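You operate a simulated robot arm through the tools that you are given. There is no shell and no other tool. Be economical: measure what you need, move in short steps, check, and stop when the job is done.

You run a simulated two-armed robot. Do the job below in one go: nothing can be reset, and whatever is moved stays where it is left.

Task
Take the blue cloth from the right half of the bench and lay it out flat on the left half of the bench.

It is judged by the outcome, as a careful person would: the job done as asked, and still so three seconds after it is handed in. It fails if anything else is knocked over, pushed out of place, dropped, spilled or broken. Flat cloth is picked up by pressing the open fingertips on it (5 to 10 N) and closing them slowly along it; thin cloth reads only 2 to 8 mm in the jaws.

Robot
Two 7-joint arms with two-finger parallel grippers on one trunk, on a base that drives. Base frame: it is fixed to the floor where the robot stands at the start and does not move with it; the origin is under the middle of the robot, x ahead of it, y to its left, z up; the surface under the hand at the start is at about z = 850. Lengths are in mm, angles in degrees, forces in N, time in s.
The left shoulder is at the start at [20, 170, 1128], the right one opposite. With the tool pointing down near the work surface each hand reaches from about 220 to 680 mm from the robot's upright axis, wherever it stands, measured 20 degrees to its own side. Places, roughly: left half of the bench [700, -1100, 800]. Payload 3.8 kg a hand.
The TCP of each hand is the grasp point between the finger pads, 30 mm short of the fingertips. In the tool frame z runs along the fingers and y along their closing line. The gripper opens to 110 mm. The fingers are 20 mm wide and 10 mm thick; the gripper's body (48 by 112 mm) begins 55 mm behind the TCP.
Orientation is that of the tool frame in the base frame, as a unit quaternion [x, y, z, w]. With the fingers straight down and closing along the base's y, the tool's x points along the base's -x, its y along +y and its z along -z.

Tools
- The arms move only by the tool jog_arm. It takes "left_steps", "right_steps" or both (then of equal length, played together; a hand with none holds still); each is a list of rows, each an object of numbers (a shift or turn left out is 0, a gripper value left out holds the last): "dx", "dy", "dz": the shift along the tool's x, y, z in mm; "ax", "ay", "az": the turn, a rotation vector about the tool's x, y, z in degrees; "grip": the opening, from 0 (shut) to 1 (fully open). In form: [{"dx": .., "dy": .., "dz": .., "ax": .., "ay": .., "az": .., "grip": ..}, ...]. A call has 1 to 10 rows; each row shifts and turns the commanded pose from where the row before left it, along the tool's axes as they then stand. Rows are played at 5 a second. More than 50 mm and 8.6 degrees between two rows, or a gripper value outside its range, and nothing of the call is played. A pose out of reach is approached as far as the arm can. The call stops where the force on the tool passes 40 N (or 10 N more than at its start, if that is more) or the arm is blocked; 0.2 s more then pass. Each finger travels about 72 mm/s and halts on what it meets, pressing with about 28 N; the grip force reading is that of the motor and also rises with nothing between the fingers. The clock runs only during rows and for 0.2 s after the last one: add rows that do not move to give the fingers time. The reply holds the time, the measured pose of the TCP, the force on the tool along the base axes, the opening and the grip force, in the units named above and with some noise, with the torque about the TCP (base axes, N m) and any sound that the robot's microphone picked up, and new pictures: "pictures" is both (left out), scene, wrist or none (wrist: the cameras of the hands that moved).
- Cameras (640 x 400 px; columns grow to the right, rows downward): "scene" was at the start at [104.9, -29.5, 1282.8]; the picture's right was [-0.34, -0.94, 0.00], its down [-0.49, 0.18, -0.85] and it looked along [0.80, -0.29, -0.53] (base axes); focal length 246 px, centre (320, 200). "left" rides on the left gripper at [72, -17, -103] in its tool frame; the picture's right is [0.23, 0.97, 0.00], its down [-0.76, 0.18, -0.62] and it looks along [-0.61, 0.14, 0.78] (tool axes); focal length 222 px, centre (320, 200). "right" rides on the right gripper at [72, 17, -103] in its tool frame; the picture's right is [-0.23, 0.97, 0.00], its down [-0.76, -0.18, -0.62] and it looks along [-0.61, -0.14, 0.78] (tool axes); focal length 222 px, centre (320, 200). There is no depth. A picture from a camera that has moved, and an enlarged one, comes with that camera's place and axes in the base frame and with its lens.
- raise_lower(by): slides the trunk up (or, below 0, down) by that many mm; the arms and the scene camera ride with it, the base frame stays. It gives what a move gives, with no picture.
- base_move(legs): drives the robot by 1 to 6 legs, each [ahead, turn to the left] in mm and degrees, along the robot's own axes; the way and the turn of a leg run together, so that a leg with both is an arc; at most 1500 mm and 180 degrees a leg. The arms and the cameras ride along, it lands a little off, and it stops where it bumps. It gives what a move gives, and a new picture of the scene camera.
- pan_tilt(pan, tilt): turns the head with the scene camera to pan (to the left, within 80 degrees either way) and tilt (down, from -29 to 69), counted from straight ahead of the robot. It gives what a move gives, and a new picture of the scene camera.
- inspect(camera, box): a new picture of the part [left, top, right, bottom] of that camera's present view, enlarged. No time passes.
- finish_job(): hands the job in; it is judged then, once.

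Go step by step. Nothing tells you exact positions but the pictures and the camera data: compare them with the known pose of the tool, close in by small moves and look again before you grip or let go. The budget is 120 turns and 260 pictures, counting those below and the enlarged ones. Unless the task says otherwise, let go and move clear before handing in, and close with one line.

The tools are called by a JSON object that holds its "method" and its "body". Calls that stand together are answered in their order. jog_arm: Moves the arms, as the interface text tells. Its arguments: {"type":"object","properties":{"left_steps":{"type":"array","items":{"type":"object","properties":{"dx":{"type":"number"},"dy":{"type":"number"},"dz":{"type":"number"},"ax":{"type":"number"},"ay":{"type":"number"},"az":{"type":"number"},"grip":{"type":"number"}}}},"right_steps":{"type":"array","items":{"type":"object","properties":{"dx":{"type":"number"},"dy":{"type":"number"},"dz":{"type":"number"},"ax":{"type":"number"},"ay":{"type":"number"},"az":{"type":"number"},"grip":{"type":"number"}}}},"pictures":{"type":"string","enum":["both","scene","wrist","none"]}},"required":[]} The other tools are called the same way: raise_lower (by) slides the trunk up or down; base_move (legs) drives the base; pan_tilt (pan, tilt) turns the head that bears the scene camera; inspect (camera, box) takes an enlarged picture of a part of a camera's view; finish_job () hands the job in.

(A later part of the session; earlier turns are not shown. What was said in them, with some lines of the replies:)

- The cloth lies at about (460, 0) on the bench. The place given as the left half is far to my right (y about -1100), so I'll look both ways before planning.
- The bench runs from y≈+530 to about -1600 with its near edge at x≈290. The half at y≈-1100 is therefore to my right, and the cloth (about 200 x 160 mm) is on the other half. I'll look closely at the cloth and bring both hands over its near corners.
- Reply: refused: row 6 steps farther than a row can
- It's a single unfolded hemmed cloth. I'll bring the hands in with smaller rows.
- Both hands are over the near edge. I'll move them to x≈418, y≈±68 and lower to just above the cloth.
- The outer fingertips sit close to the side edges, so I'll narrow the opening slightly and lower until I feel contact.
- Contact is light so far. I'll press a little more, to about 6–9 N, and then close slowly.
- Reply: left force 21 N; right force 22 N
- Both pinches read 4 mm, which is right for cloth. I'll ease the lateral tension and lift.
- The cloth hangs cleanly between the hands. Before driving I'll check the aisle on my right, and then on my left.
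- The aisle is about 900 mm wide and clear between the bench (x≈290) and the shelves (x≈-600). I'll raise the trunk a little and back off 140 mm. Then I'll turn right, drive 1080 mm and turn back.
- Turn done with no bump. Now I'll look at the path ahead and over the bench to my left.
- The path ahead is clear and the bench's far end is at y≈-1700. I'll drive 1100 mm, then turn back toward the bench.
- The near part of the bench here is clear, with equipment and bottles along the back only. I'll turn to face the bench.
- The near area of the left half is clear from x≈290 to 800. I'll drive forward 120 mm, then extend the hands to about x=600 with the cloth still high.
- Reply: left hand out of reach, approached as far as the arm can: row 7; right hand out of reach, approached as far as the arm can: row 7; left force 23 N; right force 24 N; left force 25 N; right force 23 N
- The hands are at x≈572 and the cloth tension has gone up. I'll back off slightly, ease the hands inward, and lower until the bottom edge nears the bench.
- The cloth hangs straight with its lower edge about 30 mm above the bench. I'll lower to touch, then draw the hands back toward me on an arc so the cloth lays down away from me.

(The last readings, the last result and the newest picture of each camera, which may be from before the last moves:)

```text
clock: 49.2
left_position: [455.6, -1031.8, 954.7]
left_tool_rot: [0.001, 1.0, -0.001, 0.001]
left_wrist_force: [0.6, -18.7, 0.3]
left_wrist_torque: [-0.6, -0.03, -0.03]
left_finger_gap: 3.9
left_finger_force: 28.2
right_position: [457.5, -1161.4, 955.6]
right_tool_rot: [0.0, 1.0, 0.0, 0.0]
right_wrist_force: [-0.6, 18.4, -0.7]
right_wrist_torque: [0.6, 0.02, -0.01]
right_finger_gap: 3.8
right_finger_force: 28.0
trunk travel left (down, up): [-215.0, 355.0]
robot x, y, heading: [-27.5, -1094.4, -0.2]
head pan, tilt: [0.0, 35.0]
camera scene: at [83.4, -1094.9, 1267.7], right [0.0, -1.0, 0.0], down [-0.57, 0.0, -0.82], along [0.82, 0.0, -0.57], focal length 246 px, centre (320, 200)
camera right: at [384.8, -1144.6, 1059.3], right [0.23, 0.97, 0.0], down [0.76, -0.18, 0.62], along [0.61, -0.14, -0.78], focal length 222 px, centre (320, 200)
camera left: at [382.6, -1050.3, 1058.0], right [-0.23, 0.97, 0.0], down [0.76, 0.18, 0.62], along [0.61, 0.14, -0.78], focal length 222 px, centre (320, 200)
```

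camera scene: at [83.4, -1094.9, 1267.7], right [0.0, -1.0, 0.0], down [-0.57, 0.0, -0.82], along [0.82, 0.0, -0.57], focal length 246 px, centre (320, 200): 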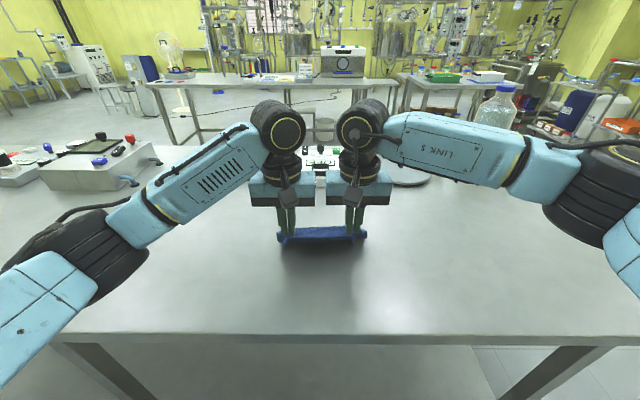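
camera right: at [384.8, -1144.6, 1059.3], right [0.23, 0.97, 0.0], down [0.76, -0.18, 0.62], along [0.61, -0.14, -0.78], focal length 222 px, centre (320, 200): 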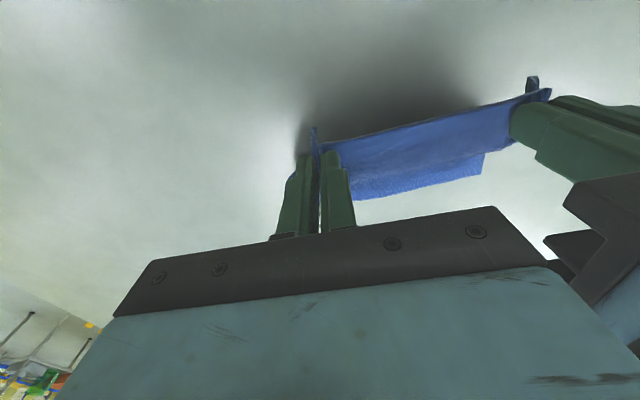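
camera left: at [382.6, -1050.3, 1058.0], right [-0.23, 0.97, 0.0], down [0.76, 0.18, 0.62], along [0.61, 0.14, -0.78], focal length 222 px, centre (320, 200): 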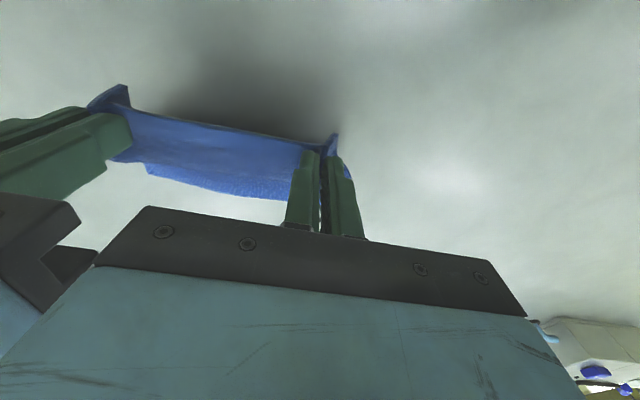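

The cloth is laying away from me as planned. I'll continue the arc down to the bench.

{"method": "jog_arm", "body": {"left_steps": [{"dz": 12, "dx": 9}, {"dz": 13, "dx": 8}, {"dz": 12, "dx": 6}, {"dz": 12, "dx": 6}, {"dz": 10, "dx": 6}, {"dz": 7, "dx": 6}, {"dx": 5}], "right_steps": [{"dz": 12, "dx": 9}, {"dz": 13, "dx": 8}, {"dz": 12, "dx": 6}, {"dz": 12, "dx": 6}, {"dz": 10, "dx": 6}, {"dz": 7, "dx": 6}, {"dx": 5}]}}

```text
clock: 50.8
left_position: [410.3, -1033.1, 889.1]
left_tool_rot: [0.0, 1.0, -0.001, 0.0]
left_wrist_force: [0.0, -16.6, 0.3]
left_wrist_torque: [-0.55, -0.03, 0.0]
left_finger_gap: 3.7
left_finger_force: 28.1
right_position: [413.7, -1161.5, 889.1]
right_tool_rot: [0.001, 1.0, 0.001, 0.0]
right_wrist_force: [0.1, 15.1, -0.5]
right_wrist_torque: [0.53, 0.02, 0.01]
right_finger_gap: 3.9
right_finger_force: 28.2
trunk travel left (down, up): [-215.0, 355.0]
robot x, y, heading: [-27.3, -1093.9, 0.0]
head pan, tilt: [0.0, 35.0]
camera scene: at [83.4, -1095.0, 1267.7], right [0.0, -1.0, 0.0], down [-0.57, 0.0, -0.82], along [0.82, 0.0, -0.57], focal length 246 px, centre (320, 200)
camera right: at [339.7, -1144.7, 993.3], right [0.23, 0.97, 0.0], down [0.76, -0.18, 0.62], along [0.61, -0.14, -0.78], focal length 222 px, centre (320, 200)
camera left: at [337.3, -1051.1, 991.7], right [-0.23, 0.97, 0.0], down [0.76, 0.18, 0.62], along [0.61, 0.14, -0.78], focal length 222 px, centre (320, 200)
```

scene: 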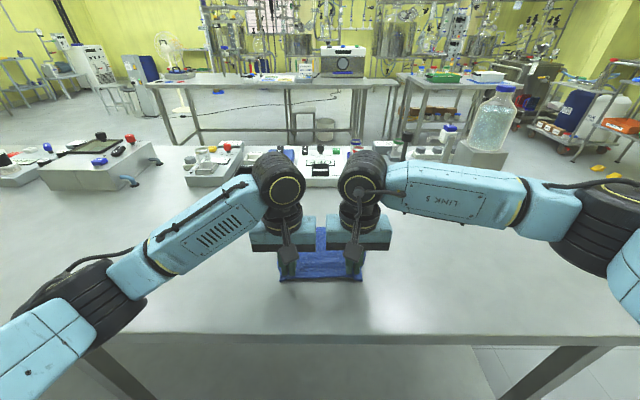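
right: 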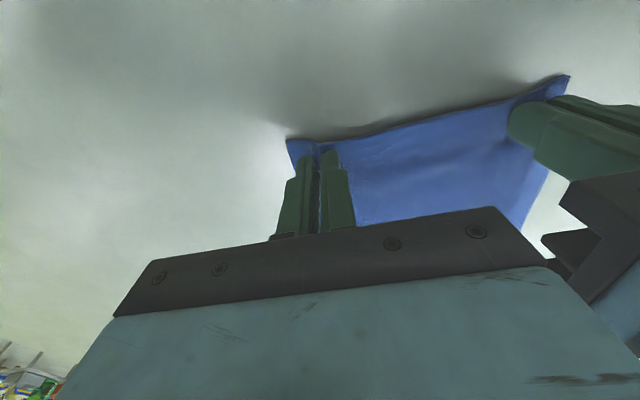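
left: 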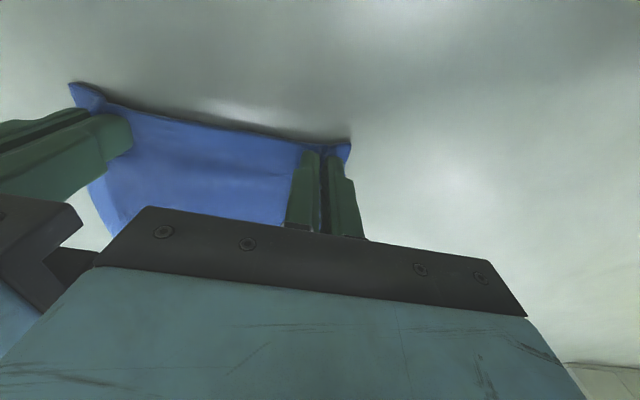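

The cloth is laid out. I'll lower into light contact with a last small pull, then open slowly so the fingertips spread the pinched folds back out.

{"method": "jog_arm", "body": {"left_steps": [{"dz": 2, "dx": 4}, {"dz": 2, "dx": 4}, {"dz": 1}], "right_steps": [{"dz": 2, "dx": 4}, {"dz": 2, "dx": 4}, {"dz": 1}], "pictures": "none"}}

```text
clock: 51.6
left_position: [401.3, -1033.5, 884.2]
left_tool_rot: [0.001, 1.0, -0.002, 0.0]
left_wrist_force: [1.7, -16.6, 7.4]
left_wrist_torque: [-0.52, -0.13, -0.03]
left_finger_gap: 3.5
left_finger_force: 27.6
right_position: [403.8, -1161.7, 885.9]
right_tool_rot: [0.0, 1.0, 0.002, 0.0]
right_wrist_force: [-0.1, 16.0, -0.4]
right_wrist_torque: [0.5, 0.01, -0.03]
right_finger_gap: 4.0
right_finger_force: 27.4
trunk travel left (down, up): [-215.0, 355.0]
robot x, y, heading: [-25.9, -1091.2, -0.1]
head pan, tilt: [0.0, 35.0]
```

{"method": "jog_arm", "body": {"left_steps": [{"dz": 0}, {"grip": 0.05}, {"grip": 0.09}, {"grip": 0.13}, {"grip": 0.17}, {"grip": 0.21}, {"grip": 0.25}, {}, {}], "right_steps": [{"dz": 1.5}, {"grip": 0.05}, {"grip": 0.09}, {"grip": 0.13}, {"grip": 0.17}, {"grip": 0.21}, {"grip": 0.25}, {}, {}], "pictures": "both"}}

```text
clock: 53.6
left_position: [401.0, -1032.3, 885.5]
left_tool_rot: [0.001, 1.0, -0.001, 0.001]
left_wrist_force: [0.3, 0.2, 2.5]
left_wrist_torque: [0.04, 0.0, -0.02]
left_finger_gap: 26.2
left_finger_force: 0.0
right_position: [404.3, -1161.8, 883.7]
right_tool_rot: [0.0, 1.0, 0.001, 0.0]
right_wrist_force: [0.6, -1.0, 4.1]
right_wrist_torque: [0.01, -0.04, -0.03]
right_finger_gap: 26.1
right_finger_force: 0.1
trunk travel left (down, up): [-215.0, 355.0]
robot x, y, heading: [-24.7, -1096.4, 0.2]
head pan, tilt: [0.0, 35.0]
camera scene: at [83.1, -1094.9, 1267.7], right [0.0, -1.0, 0.0], down [-0.57, 0.0, -0.82], along [0.82, 0.0, -0.57], focal length 246 px, centre (320, 200)
camera right: at [331.2, -1145.2, 987.0], right [0.23, 0.97, 0.0], down [0.76, -0.18, 0.62], along [0.61, -0.14, -0.78], focal length 222 px, centre (320, 200)
camera left: at [329.4, -1051.1, 986.9], right [-0.23, 0.97, 0.0], down [0.76, 0.18, 0.62], along [0.61, 0.14, -0.78], focal length 222 px, centre (320, 200)
```

scene: 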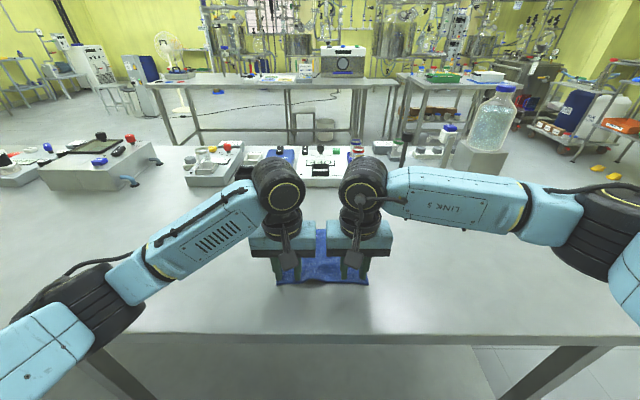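
right: 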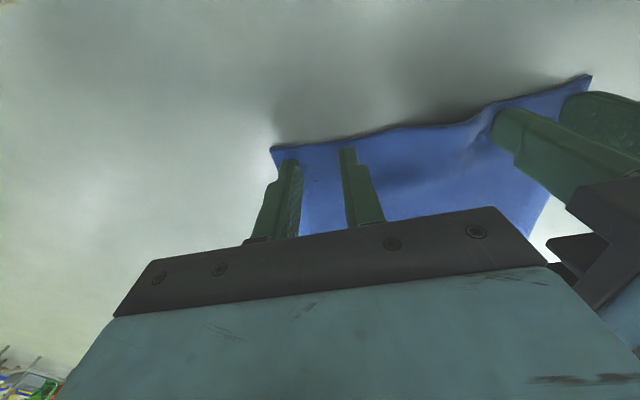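
left: 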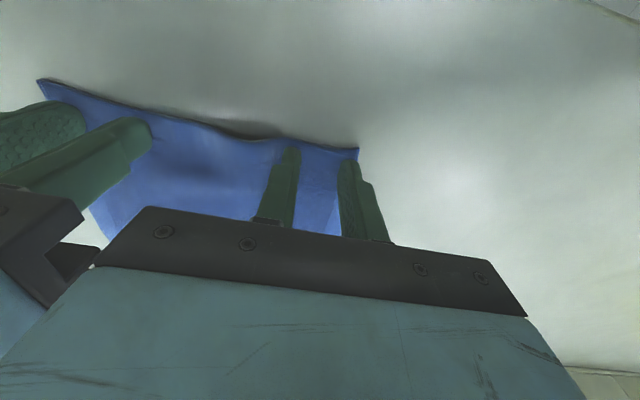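

The folds opened but there's a slight bulge between the hands. While still pressing lightly I'll spread the hands outward a few mm, then lift away.

{"method": "jog_arm", "body": {"left_steps": [{"dz": 1}, {"dy": 3}, {"dy": 3}, {"dy": 3}, {"dy": 3}, {"dz": -15}, {"dz": -30}, {"dz": -40}, {"dz": -40, "dy": 20}, {"dz": -20, "dy": 40}], "right_steps": [{"dz": 0.5}, {"dy": -3}, {"dy": -3}, {"dy": -3}, {"dy": -3}, {"dz": -15}, {"dz": -30}, {"dz": -40}, {"dz": -40, "dy": -20}, {"dz": -20, "dy": -40}]}}

{"method": "inspect", "body": {"camera": "scene", "box": [240, 210, 400, 310]}}

```text
clock: 55.8
left_position: [401.6, -959.0, 1028.4]
left_tool_rot: [0.0, 1.0, -0.001, 0.0]
left_wrist_force: [0.1, -0.3, 0.2]
left_wrist_torque: [0.02, -0.02, -0.03]
left_finger_gap: 27.4
left_finger_force: 0.1
right_position: [404.6, -1234.6, 1029.9]
right_tool_rot: [0.0, 1.0, 0.001, 0.0]
right_wrist_force: [-0.4, 0.0, -0.3]
right_wrist_torque: [-0.02, 0.04, -0.01]
right_finger_gap: 27.6
right_finger_force: 0.0
trunk travel left (down, up): [-215.0, 355.0]
robot x, y, heading: [-25.5, -1097.3, -0.1]
head pan, tilt: [0.0, 35.0]
camera scene: at [82.9, -1095.0, 1267.7], right [0.0, -1.0, 0.0], down [-0.57, 0.0, -0.82], along [0.82, 0.0, -0.57], focal length 246 px, centre (320, 200)
camera right: at [331.2, -1217.9, 1132.6], right [0.23, 0.97, 0.0], down [0.76, -0.18, 0.62], along [0.61, -0.14, -0.78], focal length 222 px, centre (320, 200)
camera left: at [329.6, -978.4, 1130.6], right [-0.23, 0.97, 0.0], down [0.76, 0.18, 0.62], along [0.61, 0.14, -0.78], focal length 222 px, centre (320, 200)
```

scene: 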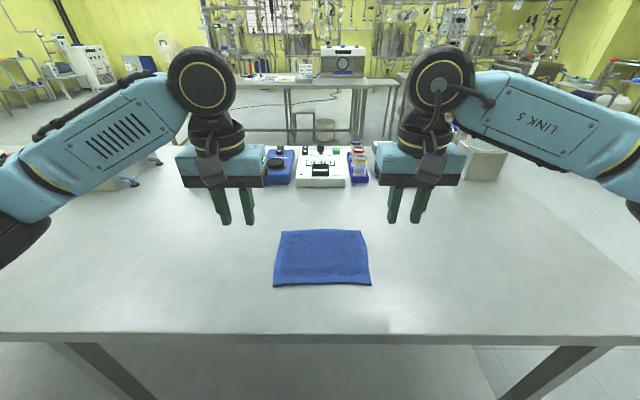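
right: 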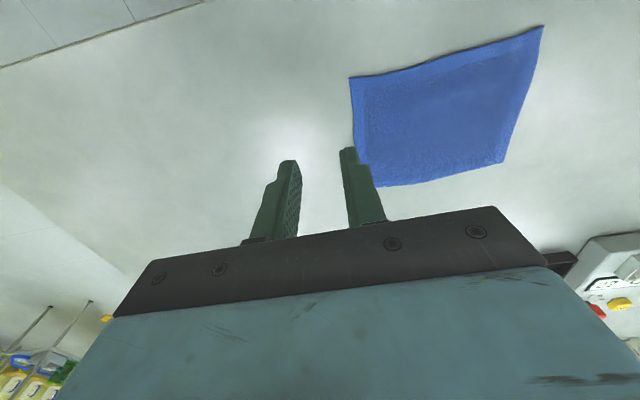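
left: 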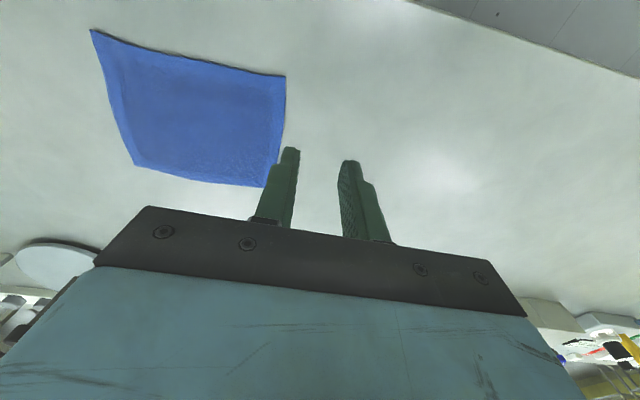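

```text
4.00 times, centred on (320, 260) of scene
camera zoom: at [82.9, -1095.0, 1267.7], right [0.0, -1.0, 0.0], down [-0.57, 0.0, -0.82], along [0.82, 0.0, -0.57], focal length 986 px, centre (320, -40)
```

zoom: 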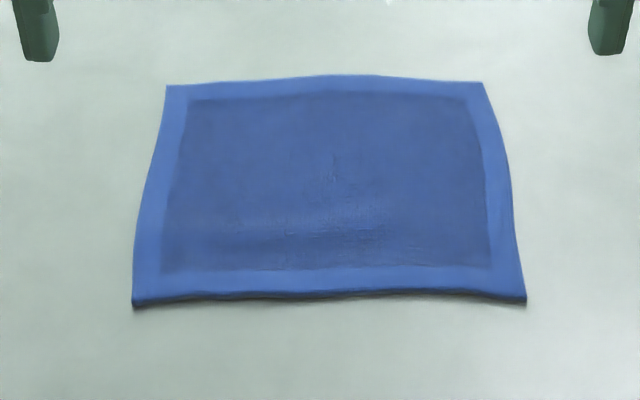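

The cloth lies flat and unfolded on the left half of the bench, at about x 390–550, y -1195 to -995. Both hands are clear of it and I see nothing else disturbed, so I'm handing in.

{"method": "finish_job", "body": {}}

```text
The job is handed in.
```

The blue cloth now lies flat on the left half of the bench. Both hands let go and moved clear before I handed the job in.
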